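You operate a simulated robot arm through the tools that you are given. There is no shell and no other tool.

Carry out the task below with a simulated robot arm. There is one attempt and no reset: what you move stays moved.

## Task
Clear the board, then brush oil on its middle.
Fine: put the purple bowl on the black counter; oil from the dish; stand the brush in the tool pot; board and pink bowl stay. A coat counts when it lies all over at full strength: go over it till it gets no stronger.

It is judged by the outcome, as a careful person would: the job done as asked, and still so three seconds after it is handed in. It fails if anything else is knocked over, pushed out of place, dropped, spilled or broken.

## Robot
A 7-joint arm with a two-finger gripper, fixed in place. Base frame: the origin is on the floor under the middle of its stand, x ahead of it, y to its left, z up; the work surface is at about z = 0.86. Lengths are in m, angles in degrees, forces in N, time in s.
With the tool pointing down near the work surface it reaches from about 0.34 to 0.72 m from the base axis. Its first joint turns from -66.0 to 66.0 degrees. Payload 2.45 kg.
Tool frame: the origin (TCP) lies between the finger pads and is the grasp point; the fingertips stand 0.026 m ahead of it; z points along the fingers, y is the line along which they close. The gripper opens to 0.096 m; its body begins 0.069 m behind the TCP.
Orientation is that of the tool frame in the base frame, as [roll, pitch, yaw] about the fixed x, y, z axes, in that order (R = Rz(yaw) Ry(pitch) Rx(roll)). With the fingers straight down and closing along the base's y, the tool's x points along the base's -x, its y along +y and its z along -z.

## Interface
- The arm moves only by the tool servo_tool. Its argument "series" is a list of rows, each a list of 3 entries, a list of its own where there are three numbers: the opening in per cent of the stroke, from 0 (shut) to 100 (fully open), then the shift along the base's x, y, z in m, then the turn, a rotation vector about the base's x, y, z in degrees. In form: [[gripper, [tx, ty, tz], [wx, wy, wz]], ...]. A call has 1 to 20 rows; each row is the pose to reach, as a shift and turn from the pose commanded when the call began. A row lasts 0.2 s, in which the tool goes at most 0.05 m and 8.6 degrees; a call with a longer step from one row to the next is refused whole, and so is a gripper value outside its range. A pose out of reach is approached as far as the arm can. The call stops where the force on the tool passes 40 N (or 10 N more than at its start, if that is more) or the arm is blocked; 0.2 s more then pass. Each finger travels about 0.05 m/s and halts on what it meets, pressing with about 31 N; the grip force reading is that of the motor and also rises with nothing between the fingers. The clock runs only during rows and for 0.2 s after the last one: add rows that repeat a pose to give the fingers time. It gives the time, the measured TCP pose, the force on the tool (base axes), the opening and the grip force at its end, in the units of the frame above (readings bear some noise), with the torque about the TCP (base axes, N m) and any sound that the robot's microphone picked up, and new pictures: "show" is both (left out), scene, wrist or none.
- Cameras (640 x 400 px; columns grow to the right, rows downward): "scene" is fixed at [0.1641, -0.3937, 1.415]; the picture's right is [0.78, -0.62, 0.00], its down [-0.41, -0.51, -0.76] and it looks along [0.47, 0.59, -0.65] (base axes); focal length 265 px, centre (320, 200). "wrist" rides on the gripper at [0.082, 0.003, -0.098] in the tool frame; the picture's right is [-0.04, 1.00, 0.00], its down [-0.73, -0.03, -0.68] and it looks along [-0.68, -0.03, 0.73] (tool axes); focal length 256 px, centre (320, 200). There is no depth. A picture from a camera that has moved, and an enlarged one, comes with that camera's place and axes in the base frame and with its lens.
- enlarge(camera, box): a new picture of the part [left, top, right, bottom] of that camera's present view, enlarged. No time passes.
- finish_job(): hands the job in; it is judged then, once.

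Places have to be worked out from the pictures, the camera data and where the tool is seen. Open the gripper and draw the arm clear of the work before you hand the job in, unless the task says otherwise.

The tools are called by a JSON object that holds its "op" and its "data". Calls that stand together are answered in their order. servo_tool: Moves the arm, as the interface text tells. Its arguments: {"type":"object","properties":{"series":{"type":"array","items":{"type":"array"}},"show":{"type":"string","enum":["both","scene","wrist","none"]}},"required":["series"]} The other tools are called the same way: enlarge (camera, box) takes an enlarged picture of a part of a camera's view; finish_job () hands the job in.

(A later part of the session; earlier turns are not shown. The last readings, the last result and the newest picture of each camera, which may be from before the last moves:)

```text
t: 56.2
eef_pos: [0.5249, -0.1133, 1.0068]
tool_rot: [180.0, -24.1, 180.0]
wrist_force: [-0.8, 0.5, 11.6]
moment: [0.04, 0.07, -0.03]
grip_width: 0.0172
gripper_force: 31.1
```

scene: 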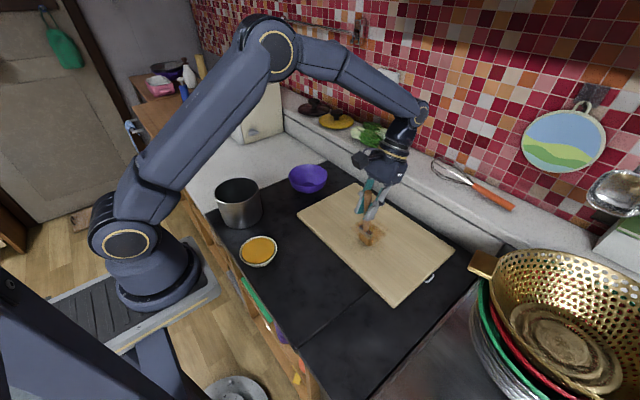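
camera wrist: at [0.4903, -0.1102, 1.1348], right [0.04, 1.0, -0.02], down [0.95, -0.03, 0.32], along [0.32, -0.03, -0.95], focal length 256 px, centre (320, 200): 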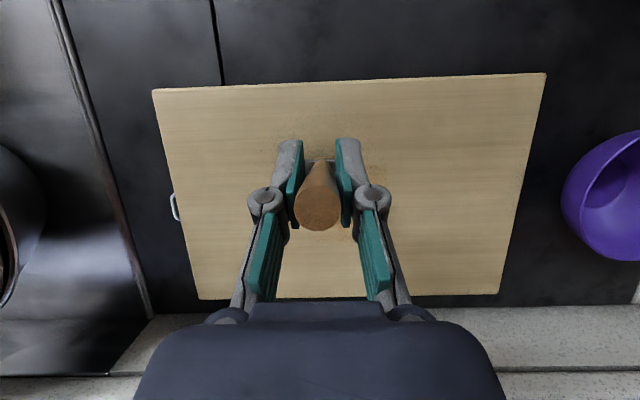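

Contact is 11.6 N. I'll stroke forward along the right lane, y of about -0.118, toward the far edge and check the force there.

{"op": "servo_tool", "data": {"series": [[0, [0, -0.005, 0], [0, 0, 0]], [0, [0.016, -0.005, -0.0004], [0, 0, 0]], [0, [0.032, -0.005, -0.0007], [0, 0, 0]], [0, [0.048, -0.005, -0.0011], [0, 0, 0]], [0, [0.064, -0.005, -0.0015], [0, 0, 0]], [0, [0.08, -0.005, -0.0018], [0, 0, 0]], [0, [0.095, -0.005, -0.0022], [0, 0, 0]]]}}

{"op": "enlarge", "data": {"camera": "wrist", "box": [220, 20, 440, 180]}}

{"op": "enlarge", "data": {"camera": "scene", "box": [320, 180, 430, 270]}}

```text
t: 57.8
eef_pos: [0.6197, -0.1177, 1.0052]
tool_rot: [180.0, -24.0, -180.0]
wrist_force: [-5.3, 0.1, 12.6]
moment: [-0.02, 0.69, 0.01]
grip_width: 0.0176
gripper_force: 31.1
camera wrist: at [0.5853, -0.115, 1.1268], right [0.04, 1.0, -0.02], down [0.95, -0.03, 0.32], along [0.32, -0.03, -0.95], focal length 256 px, centre (320, 200)
```

scene: 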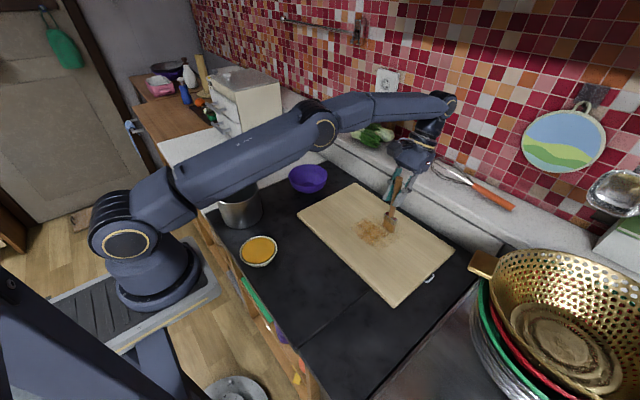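
wrist: 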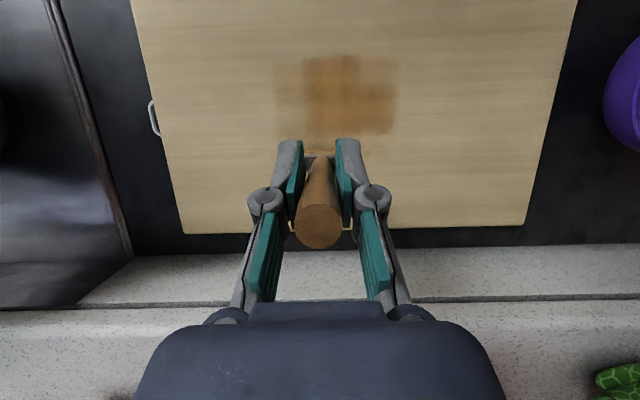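

```text
2.50 times, centred on (330, 100) of wrist
camera zoom: at [0.5853, -0.115, 1.1268], right [0.04, 1.0, -0.02], down [0.95, -0.03, 0.32], along [0.32, -0.03, -0.95], focal length 640 px, centre (295, 450)
```

zoom: 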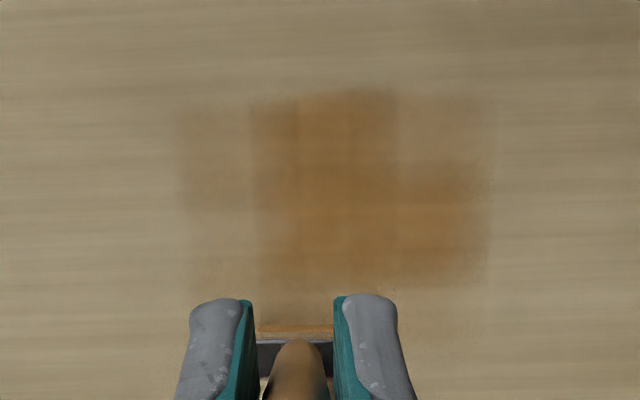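

```text
4.44 times, centred on (375, 225) of scene
camera zoom: at [0.1637, -0.3937, 1.415], right [0.78, -0.62, 0.0], down [-0.41, -0.51, -0.76], along [0.47, 0.59, -0.65], focal length 1177 px, centre (76, 89)
```

zoom: 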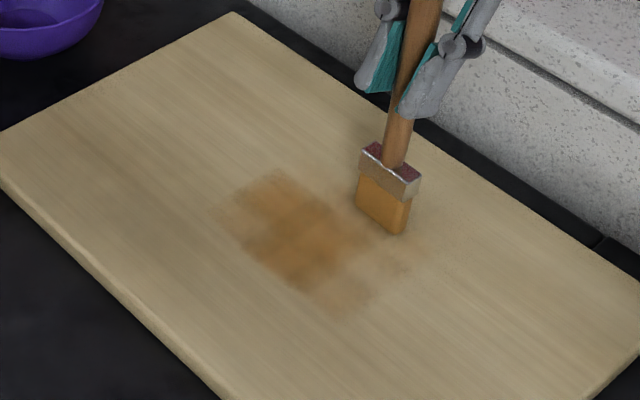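

The fresh stroke painted wider, and the near edge stays fixed at x of about 0.541, so the middle looks like the board's middle third, roughly x 0.541–0.621 and y -0.155 to -0.033. I'll keep going in a serpentine with about 11 N pressure.

{"op": "servo_tool", "data": {"series": [[0, [0, -0.009, 0], [0, 0, 0]], [0, [0, -0.018, 0], [0, 0, 0]], [0, [-0.016, -0.018, 0.0004], [0, 0, 0]], [0, [-0.032, -0.018, 0.0007], [0, 0, 0]], [0, [-0.048, -0.018, 0.0011], [0, 0, 0]], [0, [-0.064, -0.018, 0.0015], [0, 0, 0]], [0, [-0.08, -0.018, 0.0018], [0, 0, 0]], [0, [-0.09, -0.018, 0.0021], [0, 0, 0]], [0, [-0.09, -0.005, 0.0021], [0, 0, 0]], [0, [-0.09, 0.01, 0.0021], [0, 0, 0]], [0, [-0.09, 0.022, 0.0021], [0, 0, 0]], [0, [-0.074, 0.022, 0.0017], [0, 0, 0]], [0, [-0.058, 0.022, 0.0013], [0, 0, 0]], [0, [-0.042, 0.022, 0.001], [0, 0, 0]], [0, [-0.026, 0.022, 0.0006], [0, 0, 0]], [0, [-0.01, 0.022, 0.0002], [0, 0, 0]], [0, [0, 0.022, 0], [0, 0, 0]], [0, [0, 0.037, 0], [0, 0, 0]], [0, [0, 0.05, 0], [0, 0, 0]]]}}

{"op": "enlarge", "data": {"camera": "wrist", "box": [180, 20, 420, 180]}}

{"op": "enlarge", "data": {"camera": "scene", "box": [320, 180, 430, 270]}}

```text
t: 61.8
eef_pos: [0.6197, -0.0675, 1.0044]
tool_rot: [-180.0, -24.0, 179.9]
wrist_force: [-0.2, -0.9, 0.8]
moment: [-0.08, 0.02, -0.01]
grip_width: 0.0171
gripper_force: 30.5
camera wrist: at [0.5854, -0.0645, 1.1267], right [0.04, 1.0, -0.02], down [0.95, -0.03, 0.32], along [0.32, -0.03, -0.95], focal length 256 px, centre (320, 200)
```

scene: 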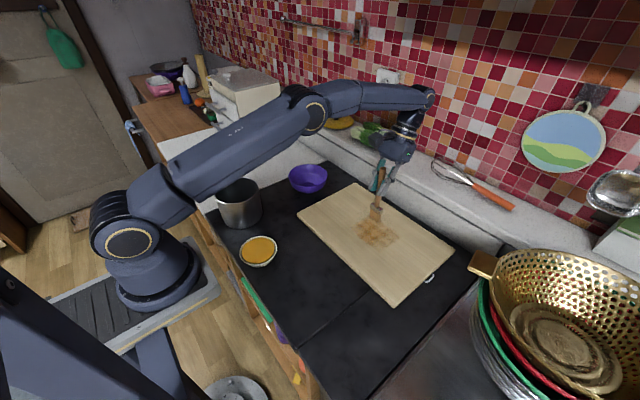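
wrist: 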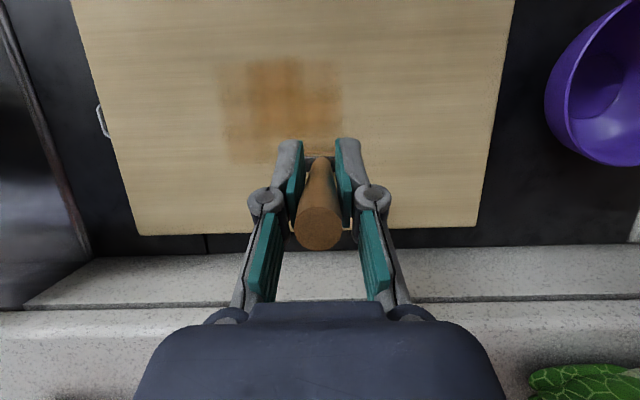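

```text
2.50 times, centred on (300, 100) of wrist
camera zoom: at [0.5854, -0.0645, 1.1267], right [0.04, 1.0, -0.02], down [0.95, -0.03, 0.32], along [0.32, -0.03, -0.95], focal length 640 px, centre (370, 450)
```

zoom: 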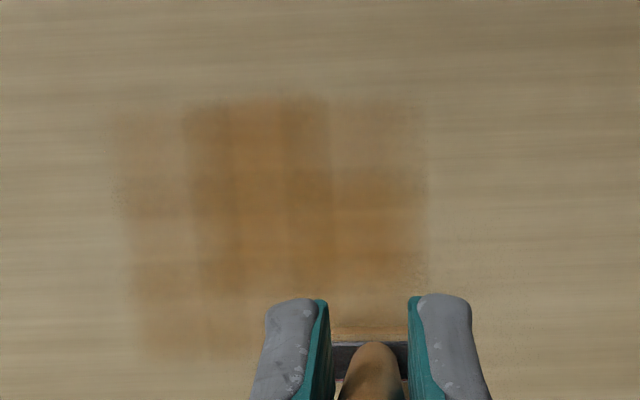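

```text
4.44 times, centred on (375, 225) of scene
camera zoom: at [0.1641, -0.3937, 1.415], right [0.78, -0.62, 0.0], down [-0.41, -0.51, -0.76], along [0.47, 0.59, -0.65], focal length 1177 px, centre (76, 89)
```

zoom: 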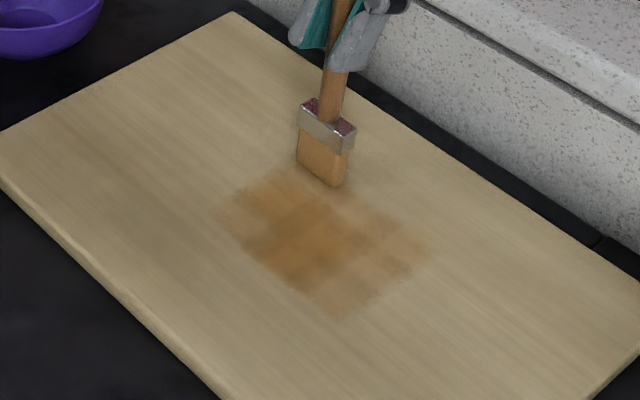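

The bristles look pale again, and the handle seems to sit slightly differently in the fingers. I'll zoom in on the grip to check whether it has slipped or turned.

{"op": "enlarge", "data": {"camera": "wrist", "box": [260, 130, 380, 260]}}

{"op": "enlarge", "data": {"camera": "scene", "box": [350, 140, 420, 230]}}

```text
3.08 times, centred on (320, 195) of wrist
camera zoom: at [0.5854, -0.0645, 1.1267], right [0.04, 1.0, -0.02], down [0.95, -0.03, 0.32], along [0.32, -0.03, -0.95], focal length 788 px, centre (320, 215)
```

zoom: 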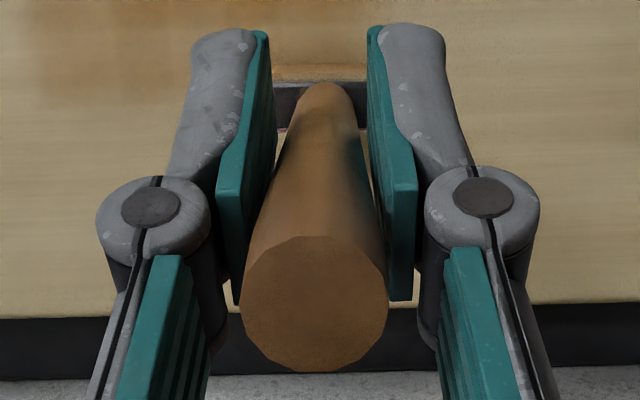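

```text
4.44 times, centred on (385, 185) of scene
camera zoom: at [0.1641, -0.3937, 1.415], right [0.78, -0.62, 0.0], down [-0.41, -0.51, -0.76], along [0.47, 0.59, -0.65], focal length 1177 px, centre (31, 267)
```

zoom: 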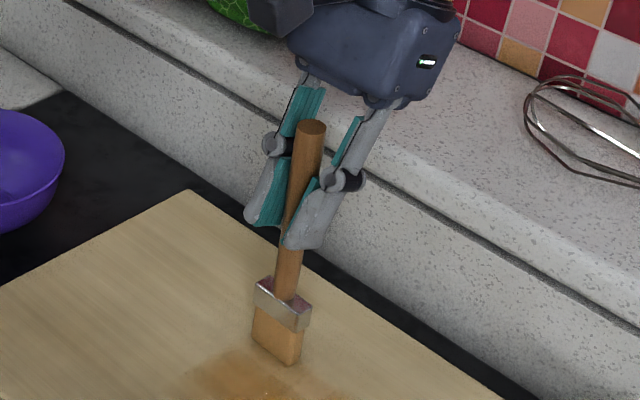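

The handle has slid up about 7 mm but the brush is still close to vertical, so I'll keep the force well under 24 N. Now I'll lift and return to the dish for another load.

{"op": "servo_tool", "data": {"series": [[0, [-0.005, 0, 0.02], [0, 0, 0]], [0, [-0.02, 0, 0.055], [0, 0, 0]], [0, [-0.045, 0.005, 0.095], [0, 0, 0]], [0, [-0.085, 0.02, 0.1], [0, 0, 0]], [0, [-0.125, 0.035, 0.1], [0, 0, 0]], [0, [-0.165, 0.05, 0.1], [0, 0, 0]], [0, [-0.205, 0.065, 0.1], [0, 0, 0]], [0, [-0.245, 0.08, 0.1], [0, 0, 0]], [0, [-0.285, 0.095, 0.1], [0, 0, 0]], [0, [-0.314, 0.1025, 0.1], [0, 0, 0]], [0, [-0.314, 0.1025, 0.06], [0, 0, 0]], [0, [-0.314, 0.1025, 0.03], [0, 0, 0]], [0, [-0.314, 0.1025, 0.016], [0, 0, 0]], [0, [-0.314, 0.1025, 0.012], [0, 0, 0]], [0, [-0.314, 0.1025, 0.012], [0, 0, 0]]]}}

{"op": "enlarge", "data": {"camera": "scene", "box": [220, 190, 300, 280]}}

{"op": "enlarge", "data": {"camera": "scene", "box": [330, 185, 420, 265]}}

```text
t: 65.0
eef_pos: [0.3054, 0.0335, 1.0162]
tool_rot: [180.0, -24.0, 180.0]
wrist_force: [-1.4, 0.2, -0.7]
moment: [0.04, 0.06, -0.02]
grip_width: 0.0168
gripper_force: 31.2
camera wrist: at [0.2714, 0.037, 1.1381], right [0.04, 1.0, -0.02], down [0.95, -0.03, 0.32], along [0.32, -0.03, -0.95], focal length 256 px, centre (320, 200)
```

scene: 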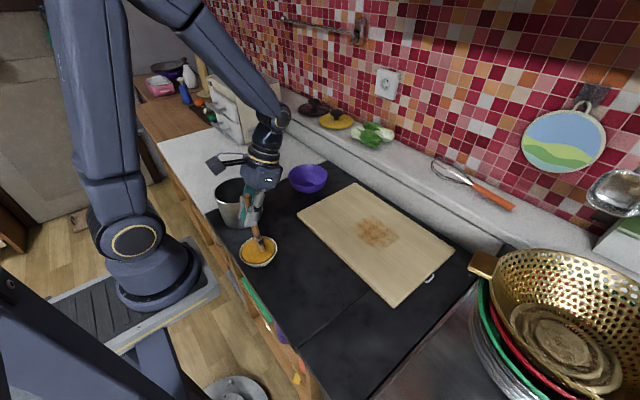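
wrist: 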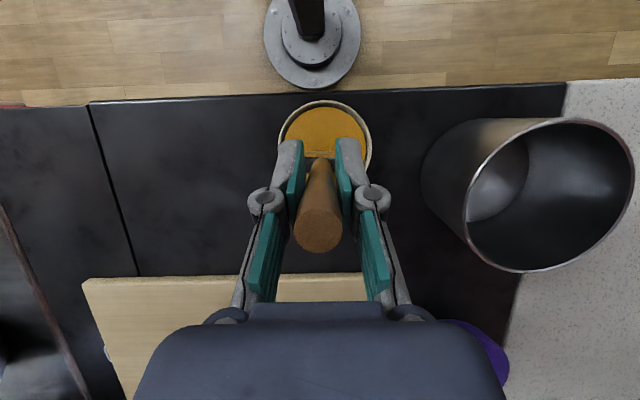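

```text
4.44 times, centred on (260, 235) of scene
camera zoom: at [0.1641, -0.3937, 1.415], right [0.78, -0.62, 0.0], down [-0.41, -0.51, -0.76], along [0.47, 0.59, -0.65], focal length 1177 px, centre (587, 44)
```

zoom: 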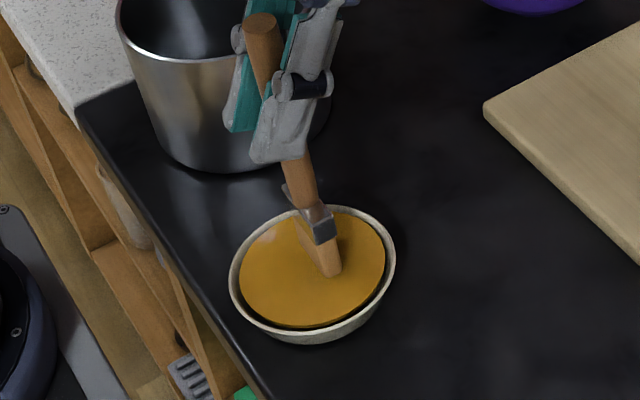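

```text
5.00 times, centred on (375, 225) of scene
camera zoom: at [0.1641, -0.3937, 1.415], right [0.78, -0.62, 0.0], down [-0.41, -0.51, -0.76], along [0.47, 0.59, -0.65], focal length 1324 px, centre (45, 75)
```

zoom: 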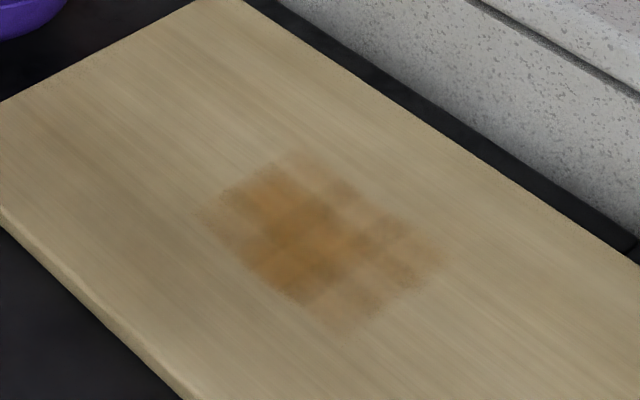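

The brush is over the oil, and the patch now reads about x 0.547–0.631, y -0.155 to -0.047. I'll lower slowly into the oil again.

{"op": "servo_tool", "data": {"series": [[0, [0, 0, -0.0015], [0, 0, 0]], [0, [0, 0, -0.003], [0, 0, 0]], [0, [0, 0, -0.003], [0, 0, 0]]], "show": "none"}}

{"op": "enlarge", "data": {"camera": "scene", "box": [220, 190, 300, 280]}}

```text
t: 65.8
eef_pos: [0.306, 0.034, 1.0138]
tool_rot: [180.0, -24.0, 180.0]
wrist_force: [-0.5, -0.2, 0.5]
moment: [-0.02, 0.02, -0.01]
grip_width: 0.017
gripper_force: 31.4
```

```text
4.44 times, centred on (260, 235) of scene
camera zoom: at [0.1641, -0.3937, 1.415], right [0.78, -0.62, 0.0], down [-0.41, -0.51, -0.76], along [0.47, 0.59, -0.65], focal length 1177 px, centre (587, 44)
```

zoom: 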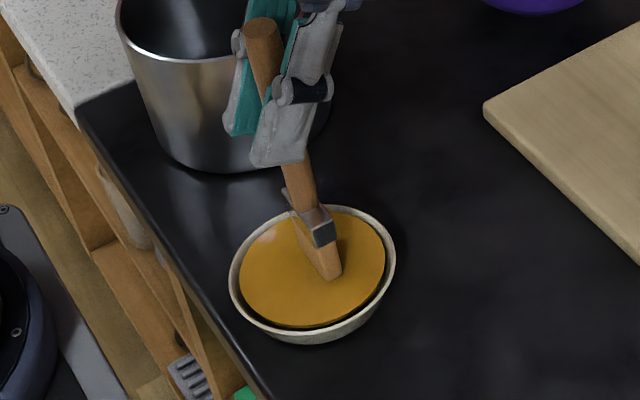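

No contact yet, so a couple of millimetres further.

{"op": "servo_tool", "data": {"series": [[0, [0, 0, -0.0015], [0, 0, 0]], [0, [0, 0, -0.0025], [0, 0, 0]], [0, [0, 0, -0.0025], [0, 0, 0]]], "show": "none"}}

{"op": "enlarge", "data": {"camera": "scene", "box": [220, 190, 300, 280]}}

```text
t: 66.6
eef_pos: [0.3051, 0.034, 1.0117]
tool_rot: [-180.0, -24.0, 180.0]
wrist_force: [0.5, -0.2, 0.7]
moment: [0.03, 0.01, -0.01]
grip_width: 0.0172
gripper_force: 30.9
```

```text
4.44 times, centred on (260, 235) of scene
camera zoom: at [0.1641, -0.3937, 1.415], right [0.78, -0.62, 0.0], down [-0.41, -0.51, -0.76], along [0.47, 0.59, -0.65], focal length 1177 px, centre (587, 44)
```

zoom: 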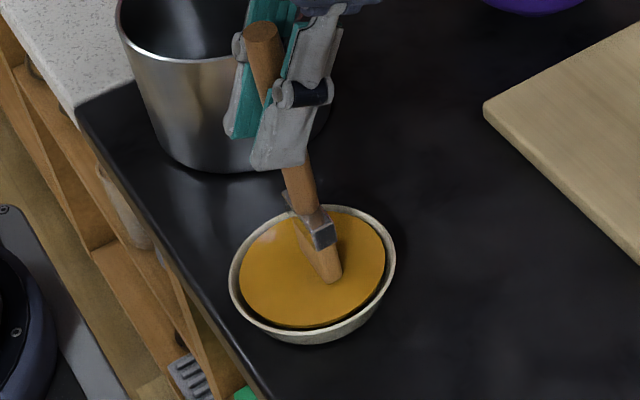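

Still no resistance. I'll go on in small steps.

{"op": "servo_tool", "data": {"series": [[0, [0, 0, -0.0012], [0, 0, 0]], [0, [0, 0, -0.002], [0, 0, 0]], [0, [0, 0, -0.002], [0, 0, 0]]], "show": "none"}}

{"op": "enlarge", "data": {"camera": "scene", "box": [220, 190, 300, 280]}}

```text
t: 67.4
eef_pos: [0.3053, 0.0337, 1.0088]
tool_rot: [-180.0, -24.0, -179.9]
wrist_force: [-0.1, -0.2, 23.5]
moment: [-0.03, 0.07, -0.03]
grip_width: 0.017
gripper_force: 30.8
```

```text
4.44 times, centred on (260, 235) of scene
camera zoom: at [0.1638, -0.3937, 1.415], right [0.78, -0.62, 0.0], down [-0.41, -0.51, -0.76], along [0.47, 0.59, -0.65], focal length 1177 px, centre (587, 44)
```

zoom: 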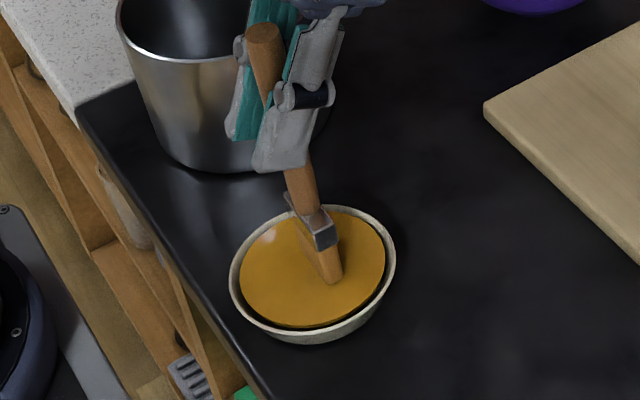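

The bristles are loaded again. I'll lift and go to the left part of the middle, y of about -0.045, to extend the coat that way.

{"op": "servo_tool", "data": {"series": [[0, [0, 0, 0.01], [0, 0, 0]], [0, [0, 0, 0.03], [0, 0, 0]], [0, [0, 0, 0.06], [0, 0, 0]], [0, [0, 0, 0.09], [0, 0, 0]], [0, [0.035, -0.012, 0.09], [0, 0, 0]], [0, [0.07, -0.024, 0.09], [0, 0, 0]], [0, [0.11, -0.038, 0.09], [0, 0, 0]], [0, [0.15, -0.052, 0.09], [0, 0, 0]], [0, [0.19, -0.066, 0.09], [0, 0, 0]], [0, [0.225, -0.079, 0.09], [0, 0, 0]], [0, [0.225, -0.079, 0.05], [0, 0, 0]], [0, [0.225, -0.079, 0.02], [0, 0, 0]], [0, [0.225, -0.079, 0.005], [0, 0, 0]], [0, [0.225, -0.079, -0.001], [0, 0, 0]], [0, [0.225, -0.079, -0.003], [0, 0, 0]]]}}

{"op": "enlarge", "data": {"camera": "scene", "box": [330, 160, 430, 260]}}

```text
t: 70.6
eef_pos: [0.53, -0.0455, 1.0053]
tool_rot: [179.9, -23.9, 180.0]
wrist_force: [-0.3, 0.7, 0.0]
moment: [0.03, 0.0, -0.02]
grip_width: 0.0169
gripper_force: 30.9
camera wrist: at [0.4959, -0.0414, 1.1274], right [0.04, 1.0, -0.02], down [0.95, -0.03, 0.32], along [0.32, -0.03, -0.95], focal length 256 px, centre (320, 200)
```

scene: 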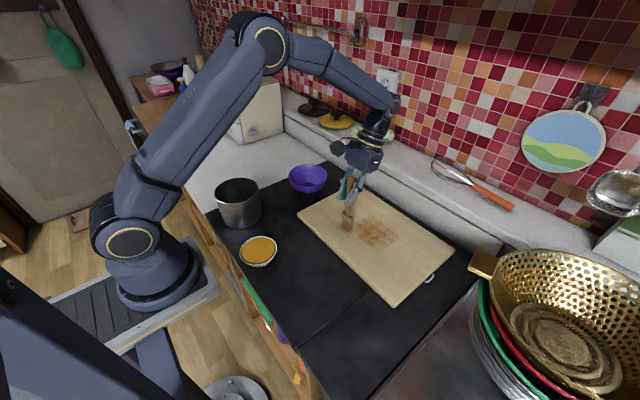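
wrist: 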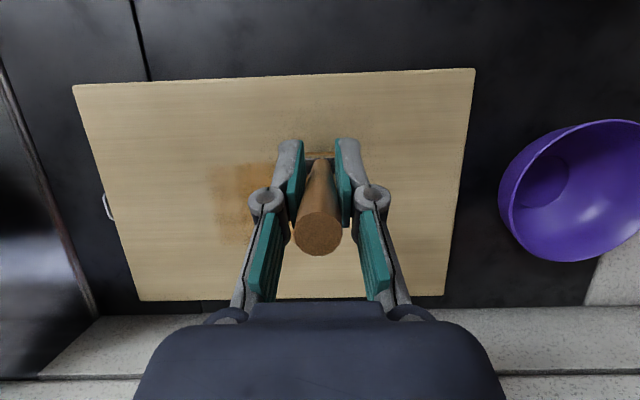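

```text
4.00 times, centred on (380, 210) of scene
camera zoom: at [0.1641, -0.3937, 1.415], right [0.78, -0.62, 0.0], down [-0.41, -0.51, -0.76], along [0.47, 0.59, -0.65], focal length 1059 px, centre (80, 160)
```

zoom: 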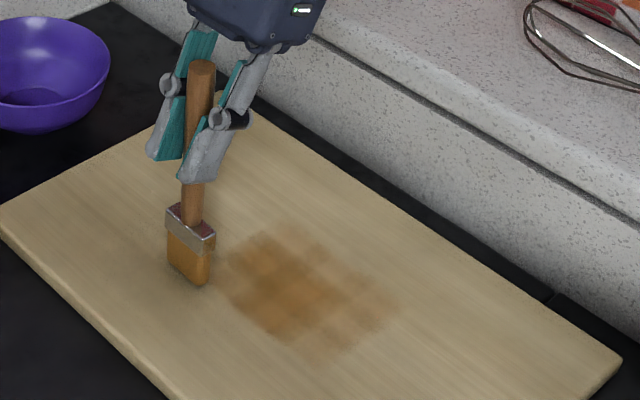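

The brush is positioned just beyond the near-left corner of the coat. I'll lower in millimetre steps to contact.

{"op": "servo_tool", "data": {"series": [[0, [0, 0, -0.001], [0, 0, 0]], [0, [0, 0, -0.002], [0, 0, 0]], [0, [0, 0, -0.002], [0, 0, 0]]], "show": "none"}}

```text
t: 71.4
eef_pos: [0.5306, -0.0445, 1.0036]
tool_rot: [-180.0, -23.9, -180.0]
wrist_force: [0.5, 0.6, 1.0]
moment: [-0.03, 0.01, -0.02]
grip_width: 0.0167
gripper_force: 30.5
```

The reading is still about 1 N or less, so I'll take another small step down.

{"op": "servo_tool", "data": {"series": [[0, [0, 0, -0.0007], [0, 0, 0]], [0, [0, 0, -0.0014], [0, 0, 0]], [0, [0, 0, -0.0014], [0, 0, 0]]], "show": "none"}}

```text
t: 72.2
eef_pos: [0.531, -0.0444, 1.0031]
tool_rot: [-179.9, -24.0, 180.0]
wrist_force: [-1.3, 0.8, 14.1]
moment: [0.01, 0.26, -0.02]
grip_width: 0.0169
gripper_force: 31.0
```

14 N is enough. I'll stroke forward along y of about -0.045 and check whether the coat extends further left.

{"op": "servo_tool", "data": {"series": [[0, [0.016, 0, -0.0004], [0, 0, 0]], [0, [0.032, 0, -0.0007], [0, 0, 0]], [0, [0.048, 0, -0.0011], [0, 0, 0]], [0, [0.064, 0, -0.0015], [0, 0, 0]], [0, [0.08, 0, -0.0018], [0, 0, 0]], [0, [0.092, 0, -0.0021], [0, 0, 0]]]}}

{"op": "enlarge", "data": {"camera": "wrist", "box": [140, 0, 440, 180]}}

{"op": "enlarge", "data": {"camera": "scene", "box": [330, 160, 430, 260]}}

```text
t: 73.6
eef_pos: [0.6222, -0.0454, 1.0012]
tool_rot: [180.0, -24.0, -179.9]
wrist_force: [-6.7, -0.6, 17.8]
moment: [0.0, 0.6, 0.0]
grip_width: 0.0169
gripper_force: 31.2
camera wrist: at [0.5879, -0.0416, 1.1226], right [0.04, 1.0, -0.02], down [0.95, -0.03, 0.32], along [0.32, -0.03, -0.95], focal length 256 px, centre (320, 200)
```

scene: 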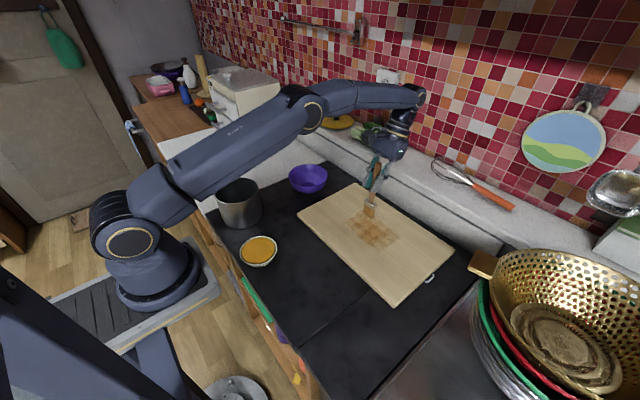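
wrist: 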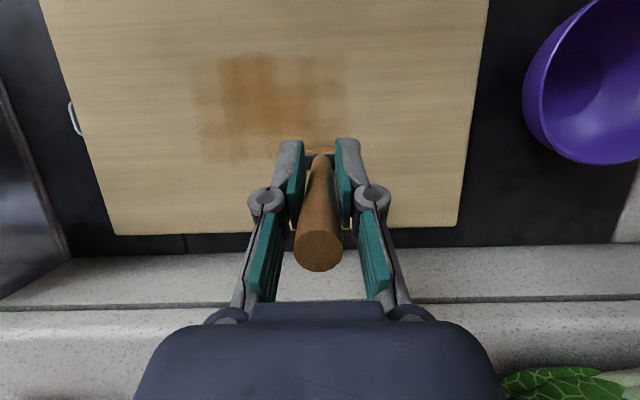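

```text
2.13 times, centred on (290, 90) of wrist
camera zoom: at [0.5879, -0.0416, 1.1226], right [0.04, 1.0, -0.02], down [0.95, -0.03, 0.32], along [0.32, -0.03, -0.95], focal length 546 px, centre (384, 435)
```

zoom: 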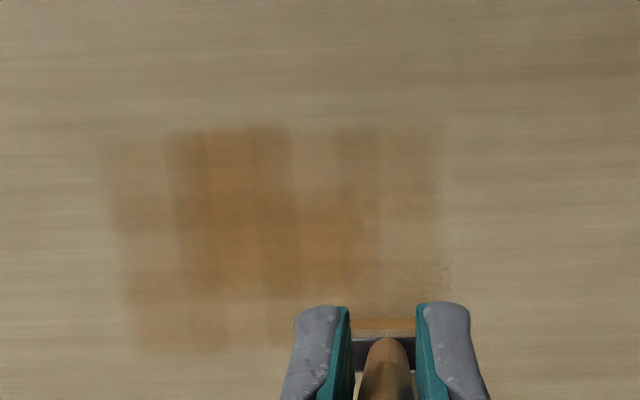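

```text
4.00 times, centred on (380, 210) of scene
camera zoom: at [0.1636, -0.3937, 1.415], right [0.78, -0.62, 0.0], down [-0.41, -0.51, -0.76], along [0.47, 0.59, -0.65], focal length 1059 px, centre (80, 160)
```

zoom: 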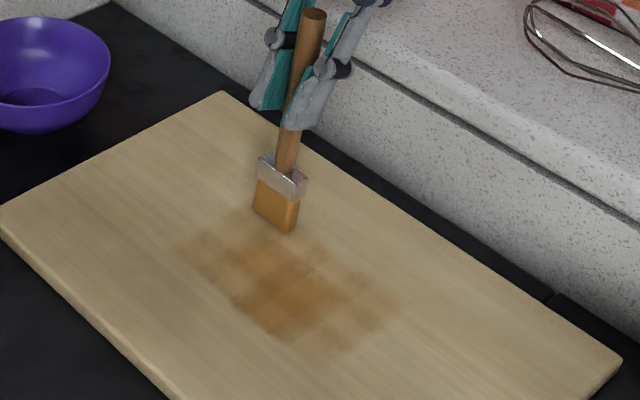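

The coat's left edge moved to y of about -0.022, and a regular grid of about 8 by 5 cells of 1.8 cm is visible over x 0.542–0.632, y -0.164 to -0.022. I'll continue the serpentine from here with slightly lighter pressure.

{"op": "servo_tool", "data": {"series": [[0, [0, 0.0125, 0.0005], [0, 0, 0]], [0, [-0.018, 0.0125, 0.0009], [0, 0, 0]], [0, [-0.036, 0.0125, 0.0013], [0, 0, 0]], [0, [-0.054, 0.0125, 0.0017], [0, 0, 0]], [0, [-0.072, 0.0125, 0.0021], [0, 0, 0]], [0, [-0.088, 0.0125, 0.0025], [0, 0, 0]], [0, [-0.088, -0.003, 0.0025], [0, 0, 0]], [0, [-0.088, -0.0175, 0.0025], [0, 0, 0]], [0, [-0.07, -0.0175, 0.0021], [0, 0, 0]], [0, [-0.052, -0.0175, 0.0017], [0, 0, 0]], [0, [-0.034, -0.0175, 0.0013], [0, 0, 0]], [0, [-0.016, -0.0175, 0.0009], [0, 0, 0]], [0, [0, -0.0175, 0.0005], [0, 0, 0]]]}}

{"op": "enlarge", "data": {"camera": "wrist", "box": [140, 0, 440, 180]}}

{"op": "enlarge", "data": {"camera": "scene", "box": [330, 160, 430, 260]}}

```text
t: 76.4
eef_pos: [0.6229, -0.0627, 1.0006]
tool_rot: [-179.9, -24.0, -179.8]
wrist_force: [-0.4, 0.8, 0.2]
moment: [-0.02, 0.02, -0.02]
grip_width: 0.0163
gripper_force: 31.1
camera wrist: at [0.5888, -0.0591, 1.1229], right [0.04, 1.0, -0.02], down [0.95, -0.03, 0.32], along [0.32, -0.03, -0.95], focal length 256 px, centre (320, 200)
```

scene: 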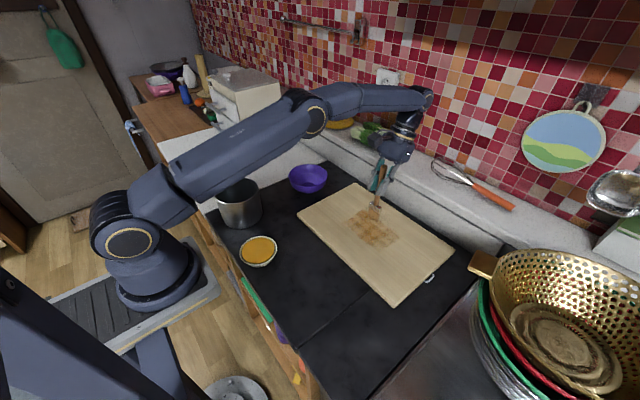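
wrist: 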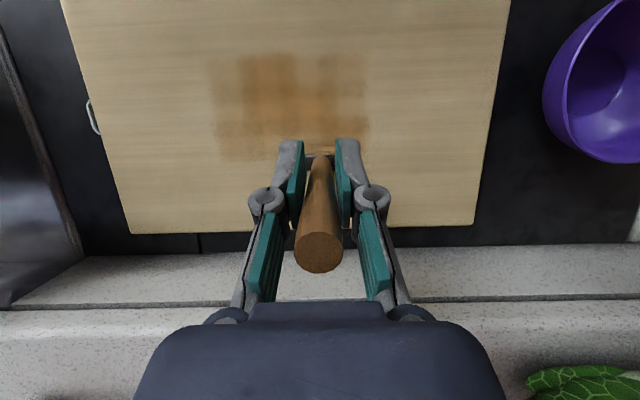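

```text
2.13 times, centred on (290, 90) of wrist
camera zoom: at [0.5888, -0.0591, 1.1229], right [0.04, 1.0, -0.02], down [0.95, -0.03, 0.32], along [0.32, -0.03, -0.95], focal length 546 px, centre (384, 435)
```

zoom: 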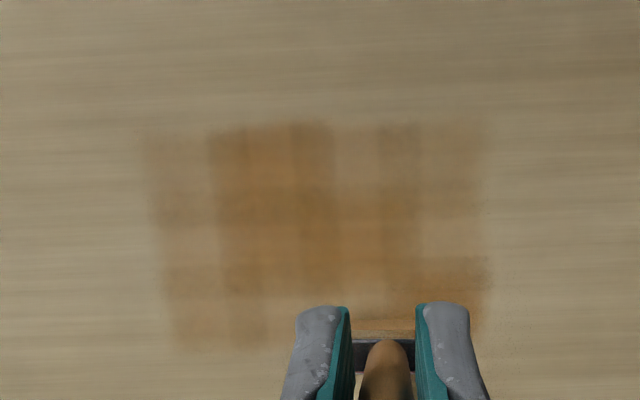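

```text
4.00 times, centred on (380, 210) of scene
camera zoom: at [0.1641, -0.3937, 1.415], right [0.78, -0.62, 0.0], down [-0.41, -0.51, -0.76], along [0.47, 0.59, -0.65], focal length 1059 px, centre (80, 160)
```

zoom: 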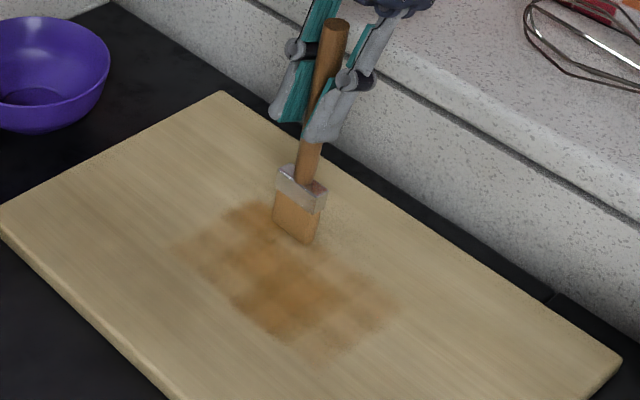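

The patch bounds are confirmed at y of about -0.163 to -0.020, since the wider lane didn't extend it. The bristles are pale and contact was lost at the far end, so I'll go back to the dish in one move, ending in gentle contact with its bottom.

{"op": "servo_tool", "data": {"series": [[0, [-0.005, 0, 0.02], [0, 0, 0]], [0, [-0.02, 0, 0.055], [0, 0, 0]], [0, [-0.045, 0.005, 0.095], [0, 0, 0]], [0, [-0.085, 0.02, 0.1], [0, 0, 0]], [0, [-0.125, 0.035, 0.1], [0, 0, 0]], [0, [-0.165, 0.05, 0.1], [0, 0, 0]], [0, [-0.205, 0.065, 0.1], [0, 0, 0]], [0, [-0.245, 0.08, 0.1], [0, 0, 0]], [0, [-0.285, 0.092, 0.1], [0, 0, 0]], [0, [-0.317, 0.097, 0.1], [0, 0, 0]], [0, [-0.317, 0.097, 0.06], [0, 0, 0]], [0, [-0.317, 0.097, 0.03], [0, 0, 0]], [0, [-0.317, 0.097, 0.014], [0, 0, 0]], [0, [-0.317, 0.097, 0.011], [0, 0, 0]], [0, [-0.317, 0.097, 0.009], [0, 0, 0]], [0, [-0.317, 0.097, 0.008], [0, 0, 0]]], "show": "scene"}}

{"op": "enlarge", "data": {"camera": "scene", "box": [220, 190, 300, 280]}}

{"op": "enlarge", "data": {"camera": "scene", "box": [290, 170, 480, 310]}}

```text
t: 79.8
eef_pos: [0.3046, 0.0344, 1.0094]
tool_rot: [-180.0, -24.0, 179.9]
wrist_force: [0.3, -0.2, 0.3]
moment: [0.01, -0.02, 0.03]
grip_width: 0.0164
gripper_force: 31.5
```

scene: 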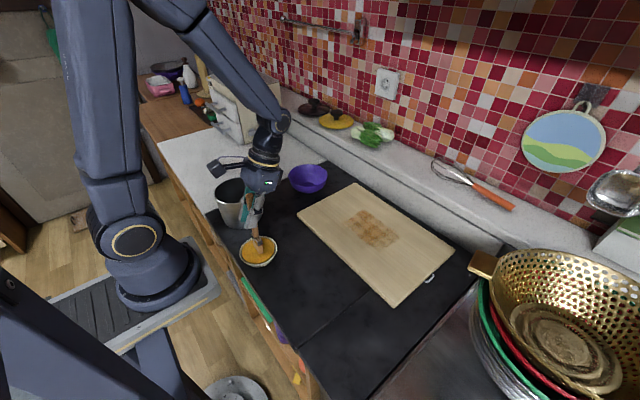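

```text
4.44 times, centred on (260, 235) of scene
camera zoom: at [0.1641, -0.3937, 1.415], right [0.78, -0.62, 0.0], down [-0.41, -0.51, -0.76], along [0.47, 0.59, -0.65], focal length 1177 px, centre (587, 44)
```

zoom: 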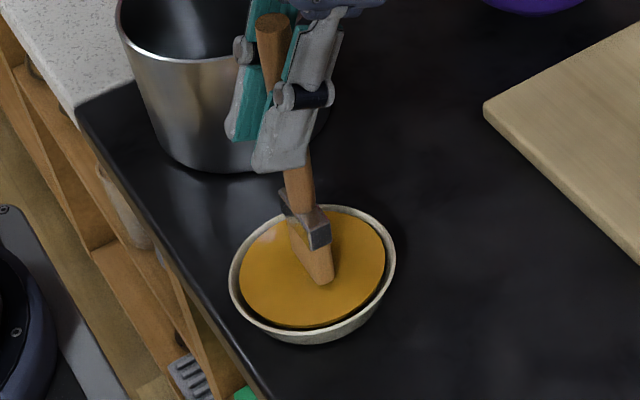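

```text
2.86 times, centred on (385, 240) of scene
camera zoom: at [0.1641, -0.3937, 1.415], right [0.78, -0.62, 0.0], down [-0.41, -0.51, -0.76], along [0.47, 0.59, -0.65], focal length 757 px, centre (134, 86)
```

zoom: 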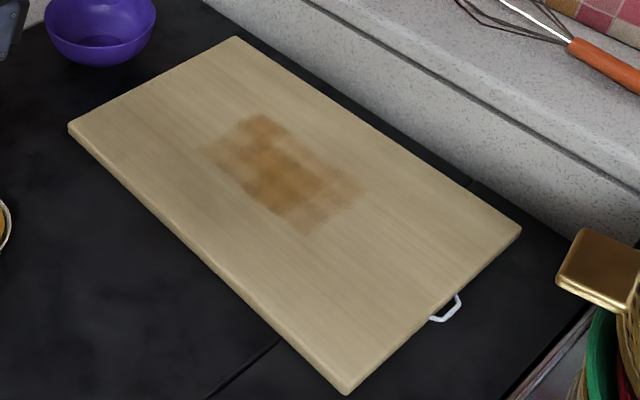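

The board hasn't moved and the patch is centred on it. There's no contact in the dish yet, so I'll lower a little more.

{"op": "servo_tool", "data": {"series": [[0, [0, 0, -0.001], [0, 0, 0]], [0, [0, 0, -0.002], [0, 0, 0]], [0, [0, 0, -0.003], [0, 0, 0]]], "show": "none"}}

{"op": "enlarge", "data": {"camera": "scene", "box": [220, 190, 300, 280]}}

```text
t: 80.6
eef_pos: [0.3054, 0.034, 1.0064]
tool_rot: [-180.0, -24.0, 180.0]
wrist_force: [-0.2, 0.0, 8.6]
moment: [0.02, -0.08, 0.0]
grip_width: 0.0165
gripper_force: 30.6
```

```text
4.44 times, centred on (260, 235) of scene
camera zoom: at [0.164, -0.3937, 1.415], right [0.78, -0.62, 0.0], down [-0.41, -0.51, -0.76], along [0.47, 0.59, -0.65], focal length 1177 px, centre (587, 44)
```

zoom: 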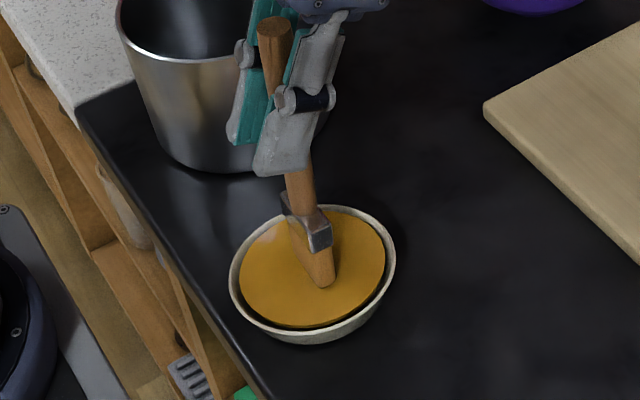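

Contact is 8.6 N in the oil. After a short dwell I'll carry the brush to the weak right side of the patch at y of about -0.143.

{"op": "servo_tool", "data": {"series": [[0, [0, 0, 0], [0, 0, 0]], [0, [0, 0, 0], [0, 0, 0]], [0, [0, 0, 0.01], [0, 0, 0]], [0, [0, 0, 0.04], [0, 0, 0]], [0, [0, 0, 0.08], [0, 0, 0]], [0, [0.03, -0.024, 0.09], [0, 0, 0]], [0, [0.062, -0.049, 0.09], [0, 0, 0]], [0, [0.094, -0.074, 0.09], [0, 0, 0]], [0, [0.126, -0.099, 0.09], [0, 0, 0]], [0, [0.158, -0.124, 0.09], [0, 0, 0]], [0, [0.19, -0.149, 0.09], [0, 0, 0]], [0, [0.225, -0.177, 0.09], [0, 0, 0]], [0, [0.225, -0.177, 0.05], [0, 0, 0]], [0, [0.225, -0.177, 0.02], [0, 0, 0]], [0, [0.225, -0.177, 0.004], [0, 0, 0]], [0, [0.225, -0.177, -0.002], [0, 0, 0]], [0, [0.225, -0.177, -0.0036], [0, 0, 0]]], "show": "scene"}}

{"op": "enlarge", "data": {"camera": "scene", "box": [330, 170, 430, 270]}}

```text
t: 84.2
eef_pos: [0.5305, -0.1409, 1.002]
tool_rot: [-180.0, -24.0, 180.0]
wrist_force: [-0.3, 0.7, 0.0]
moment: [0.01, 0.0, 0.03]
grip_width: 0.0163
gripper_force: 30.7
```

scene: 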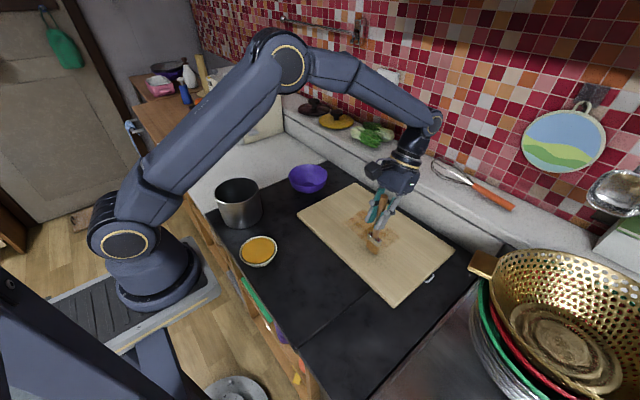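

```text
4.00 times, centred on (380, 220) of scene
camera zoom: at [0.1641, -0.3937, 1.415], right [0.78, -0.62, 0.0], down [-0.41, -0.51, -0.76], along [0.47, 0.59, -0.65], focal length 1059 px, centre (80, 120)
```

zoom: 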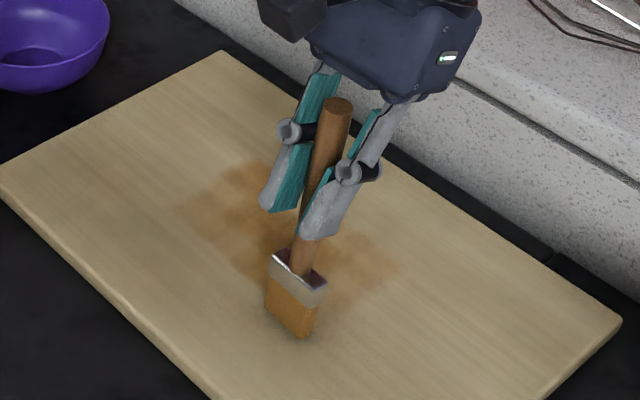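

The brush is loaded and just above the near-right corner of the patch. I'll lower to contact.

{"op": "servo_tool", "data": {"series": [[0, [-0.003, 0, -0.001], [0, 0, 0]], [0, [-0.003, 0, -0.002], [0, 0, 0]], [0, [-0.003, 0, -0.002], [0, 0, 0]]], "show": "none"}}

```text
t: 85.0
eef_pos: [0.5274, -0.1425, 1.0003]
tool_rot: [-180.0, -23.9, 180.0]
wrist_force: [-0.7, 0.4, -0.6]
moment: [-0.01, 0.01, 0.01]
grip_width: 0.0165
gripper_force: 30.4
```

The reading shows no contact at cmd z 1.000, so I'll take another small step.

{"op": "servo_tool", "data": {"series": [[0, [0, 0, -0.0007], [0, 0, 0]], [0, [0, 0, -0.0014], [0, 0, 0]], [0, [0, 0, -0.0014], [0, 0, 0]]], "show": "none"}}

```text
t: 85.8
eef_pos: [0.5286, -0.1426, 1.0002]
tool_rot: [-179.9, -23.9, 180.0]
wrist_force: [-0.1, 0.1, 16.2]
moment: [0.06, -0.01, -0.03]
grip_width: 0.0164
gripper_force: 31.7
```

16 N is good. I'll stroke forward along y of about -0.143, then sideways a little, and check the force.

{"op": "servo_tool", "data": {"series": [[0, [0.016, 0, -0.0002], [0, 0, 0]], [0, [0.032, 0, -0.0005], [0, 0, 0]], [0, [0.048, 0, -0.0009], [0, 0, 0]], [0, [0.064, 0, -0.0012], [0, 0, 0]], [0, [0.08, 0, -0.0016], [0, 0, 0]], [0, [0.094, 0, -0.0019], [0, 0, 0]]], "show": "wrist"}}

{"op": "enlarge", "data": {"camera": "wrist", "box": [200, 0, 500, 180]}}

```text
t: 87.2
eef_pos: [0.6209, -0.1433, 0.9979]
tool_rot: [-180.0, -23.9, 180.0]
wrist_force: [-3.3, -0.5, 18.7]
moment: [0.0, 0.38, -0.01]
grip_width: 0.0167
gripper_force: 32.0
camera wrist: at [0.5868, -0.1391, 1.1202], right [0.04, 1.0, -0.02], down [0.95, -0.03, 0.32], along [0.32, -0.03, -0.95], focal length 256 px, centre (320, 200)
```

wrist: 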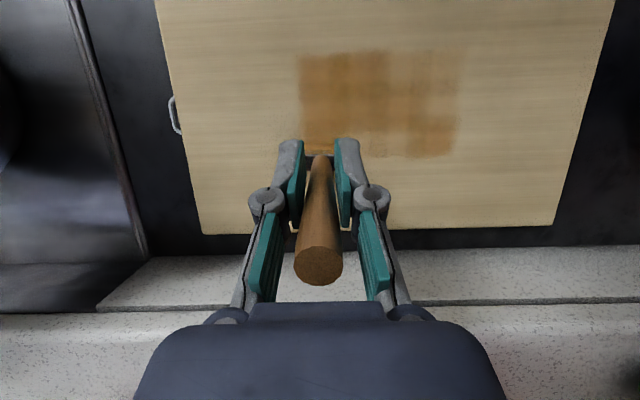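

```text
2.13 times, centred on (350, 90) of wrist
camera zoom: at [0.5868, -0.1391, 1.1202], right [0.04, 1.0, -0.02], down [0.95, -0.03, 0.32], along [0.32, -0.03, -0.95], focal length 546 px, centre (256, 435)
```

zoom: 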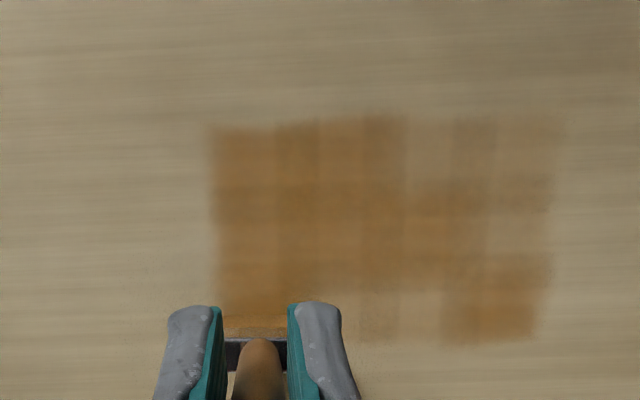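

The pressed, fully loaded stroke laid a much stronger coat. I'll sweep sideways along the weak far edge, then come back and forward over the weak left half.

{"op": "servo_tool", "data": {"series": [[0, [0, 0.015, 0.0002], [0, 0, 0]], [0, [0, 0.03, 0.0002], [0, 0, 0]], [0, [0, 0.045, 0.0002], [0, 0, 0]], [0, [0, 0.06, 0.0002], [0, 0, 0]], [0, [-0.016, 0.06, 0.0005], [0, 0, 0]], [0, [-0.032, 0.06, 0.0008], [0, 0, 0]], [0, [-0.048, 0.06, 0.0011], [0, 0, 0]], [0, [-0.064, 0.06, 0.0014], [0, 0, 0]], [0, [-0.08, 0.06, 0.0017], [0, 0, 0]], [0, [-0.092, 0.06, 0.0019], [0, 0, 0]]], "show": "none"}}

{"op": "enlarge", "data": {"camera": "scene", "box": [330, 170, 430, 270]}}

```text
t: 89.4
eef_pos: [0.5295, -0.0822, 0.9986]
tool_rot: [180.0, -23.9, 179.9]
wrist_force: [0.2, 0.5, -0.4]
moment: [-0.02, 0.04, 0.0]
grip_width: 0.0163
gripper_force: 31.2
```

```text
4.00 times, centred on (380, 220) of scene
camera zoom: at [0.1641, -0.3937, 1.415], right [0.78, -0.62, 0.0], down [-0.41, -0.51, -0.76], along [0.47, 0.59, -0.65], focal length 1059 px, centre (80, 120)
```

zoom: 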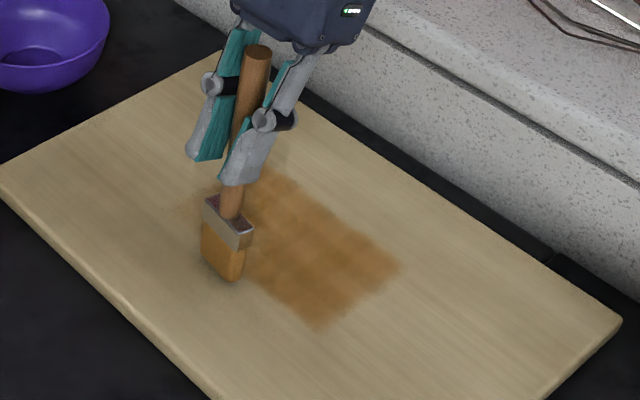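

The coat is clearly stronger and the bristles are still orange, but contact has faded. I'll press 1 mm lower, shift to y of about -0.055 and stroke forward.

{"op": "servo_tool", "data": {"series": [[0, [0, 0.014, -0.0006], [0, 0, 0]], [0, [0, 0.027, -0.0012], [0, 0, 0]], [0, [0.016, 0.027, -0.0015], [0, 0, 0]], [0, [0.032, 0.027, -0.0018], [0, 0, 0]], [0, [0.048, 0.027, -0.0022], [0, 0, 0]], [0, [0.064, 0.027, -0.0025], [0, 0, 0]], [0, [0.08, 0.027, -0.0029], [0, 0, 0]], [0, [0.092, 0.027, -0.0032], [0, 0, 0]]], "show": "wrist"}}

{"op": "enlarge", "data": {"camera": "wrist", "box": [140, 0, 440, 180]}}

{"op": "enlarge", "data": {"camera": "scene", "box": [330, 170, 430, 270]}}

```text
t: 91.2
eef_pos: [0.6221, -0.0551, 0.9972]
tool_rot: [180.0, -24.0, 180.0]
wrist_force: [-3.4, 0.3, 11.9]
moment: [0.08, 0.26, 0.04]
grip_width: 0.0162
gripper_force: 31.1
camera wrist: at [0.5871, -0.0519, 1.1186], right [0.04, 1.0, -0.02], down [0.95, -0.03, 0.32], along [0.32, -0.03, -0.95], focal length 256 px, centre (320, 200)
```

wrist: 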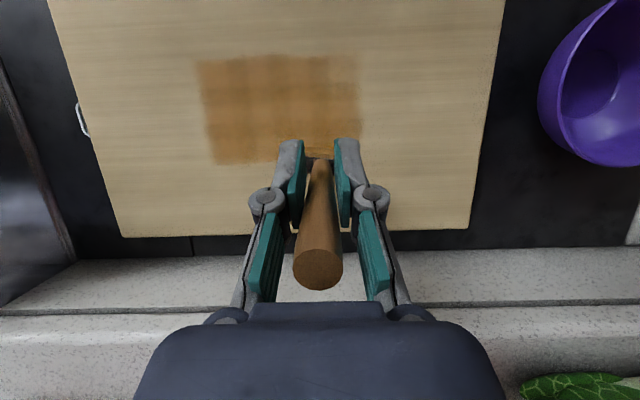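

```text
2.13 times, centred on (290, 90) of wrist
camera zoom: at [0.5871, -0.0519, 1.1186], right [0.04, 1.0, -0.02], down [0.95, -0.03, 0.32], along [0.32, -0.03, -0.95], focal length 546 px, centre (384, 435)
```

zoom: 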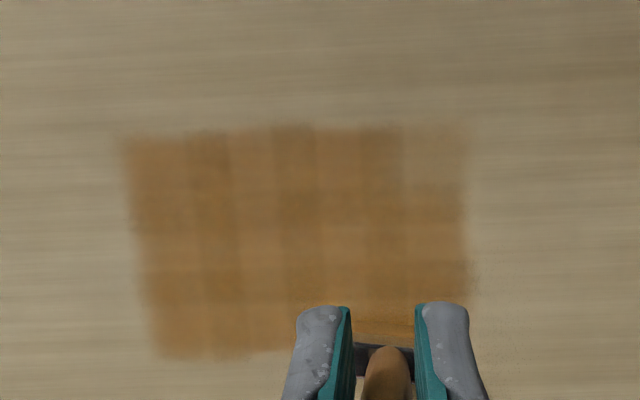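

```text
4.00 times, centred on (380, 220) of scene
camera zoom: at [0.1638, -0.3937, 1.415], right [0.78, -0.62, 0.0], down [-0.41, -0.51, -0.76], along [0.47, 0.59, -0.65], focal length 1059 px, centre (80, 120)
```

zoom: 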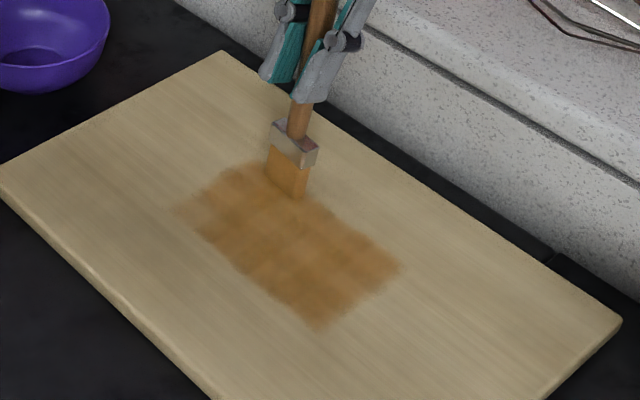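

The coat is much more even now, with the near-left corner still weak. I'll return along y of about -0.038 to cover it.

{"op": "servo_tool", "data": {"series": [[0, [0, 0.009, 0], [0, 0, 0]], [0, [0, 0.017, 0], [0, 0, 0]], [0, [-0.016, 0.017, 0.0002], [0, 0, 0]], [0, [-0.032, 0.017, 0.0005], [0, 0, 0]], [0, [-0.048, 0.017, 0.0008], [0, 0, 0]], [0, [-0.064, 0.017, 0.0011], [0, 0, 0]], [0, [-0.08, 0.017, 0.0014], [0, 0, 0]], [0, [-0.092, 0.017, 0.0017], [0, 0, 0]]], "show": "none"}}

{"op": "enlarge", "data": {"camera": "scene", "box": [330, 170, 430, 270]}}

```text
t: 93.0
eef_pos: [0.529, -0.0389, 0.9965]
tool_rot: [-180.0, -24.0, 180.0]
wrist_force: [-0.4, -0.7, -0.6]
moment: [0.02, 0.0, 0.01]
grip_width: 0.0161
gripper_force: 31.3
```

```text
4.00 times, centred on (380, 220) of scene
camera zoom: at [0.1641, -0.3937, 1.415], right [0.78, -0.62, 0.0], down [-0.41, -0.51, -0.76], along [0.47, 0.59, -0.65], focal length 1059 px, centre (80, 120)
```

zoom: 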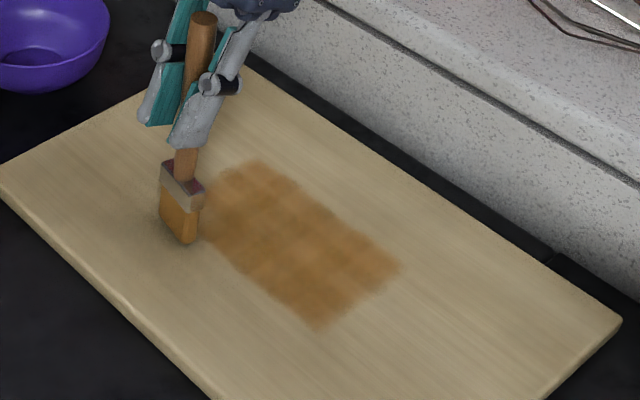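

Contact was lost again on the back stroke, so I'll press about 1.5 mm lower and stroke forward over the near-left corner.

{"op": "servo_tool", "data": {"series": [[0, [0, 0, -0.0008], [0, 0, 0]], [0, [0, 0, -0.0014], [0, 0, 0]], [0, [0, 0, -0.0014], [0, 0, 0]]], "show": "none"}}

```text
t: 93.8
eef_pos: [0.5293, -0.0389, 0.9954]
tool_rot: [180.0, -24.0, -180.0]
wrist_force: [0.3, -0.5, 2.0]
moment: [0.01, 0.03, -0.01]
grip_width: 0.0162
gripper_force: 31.2
```

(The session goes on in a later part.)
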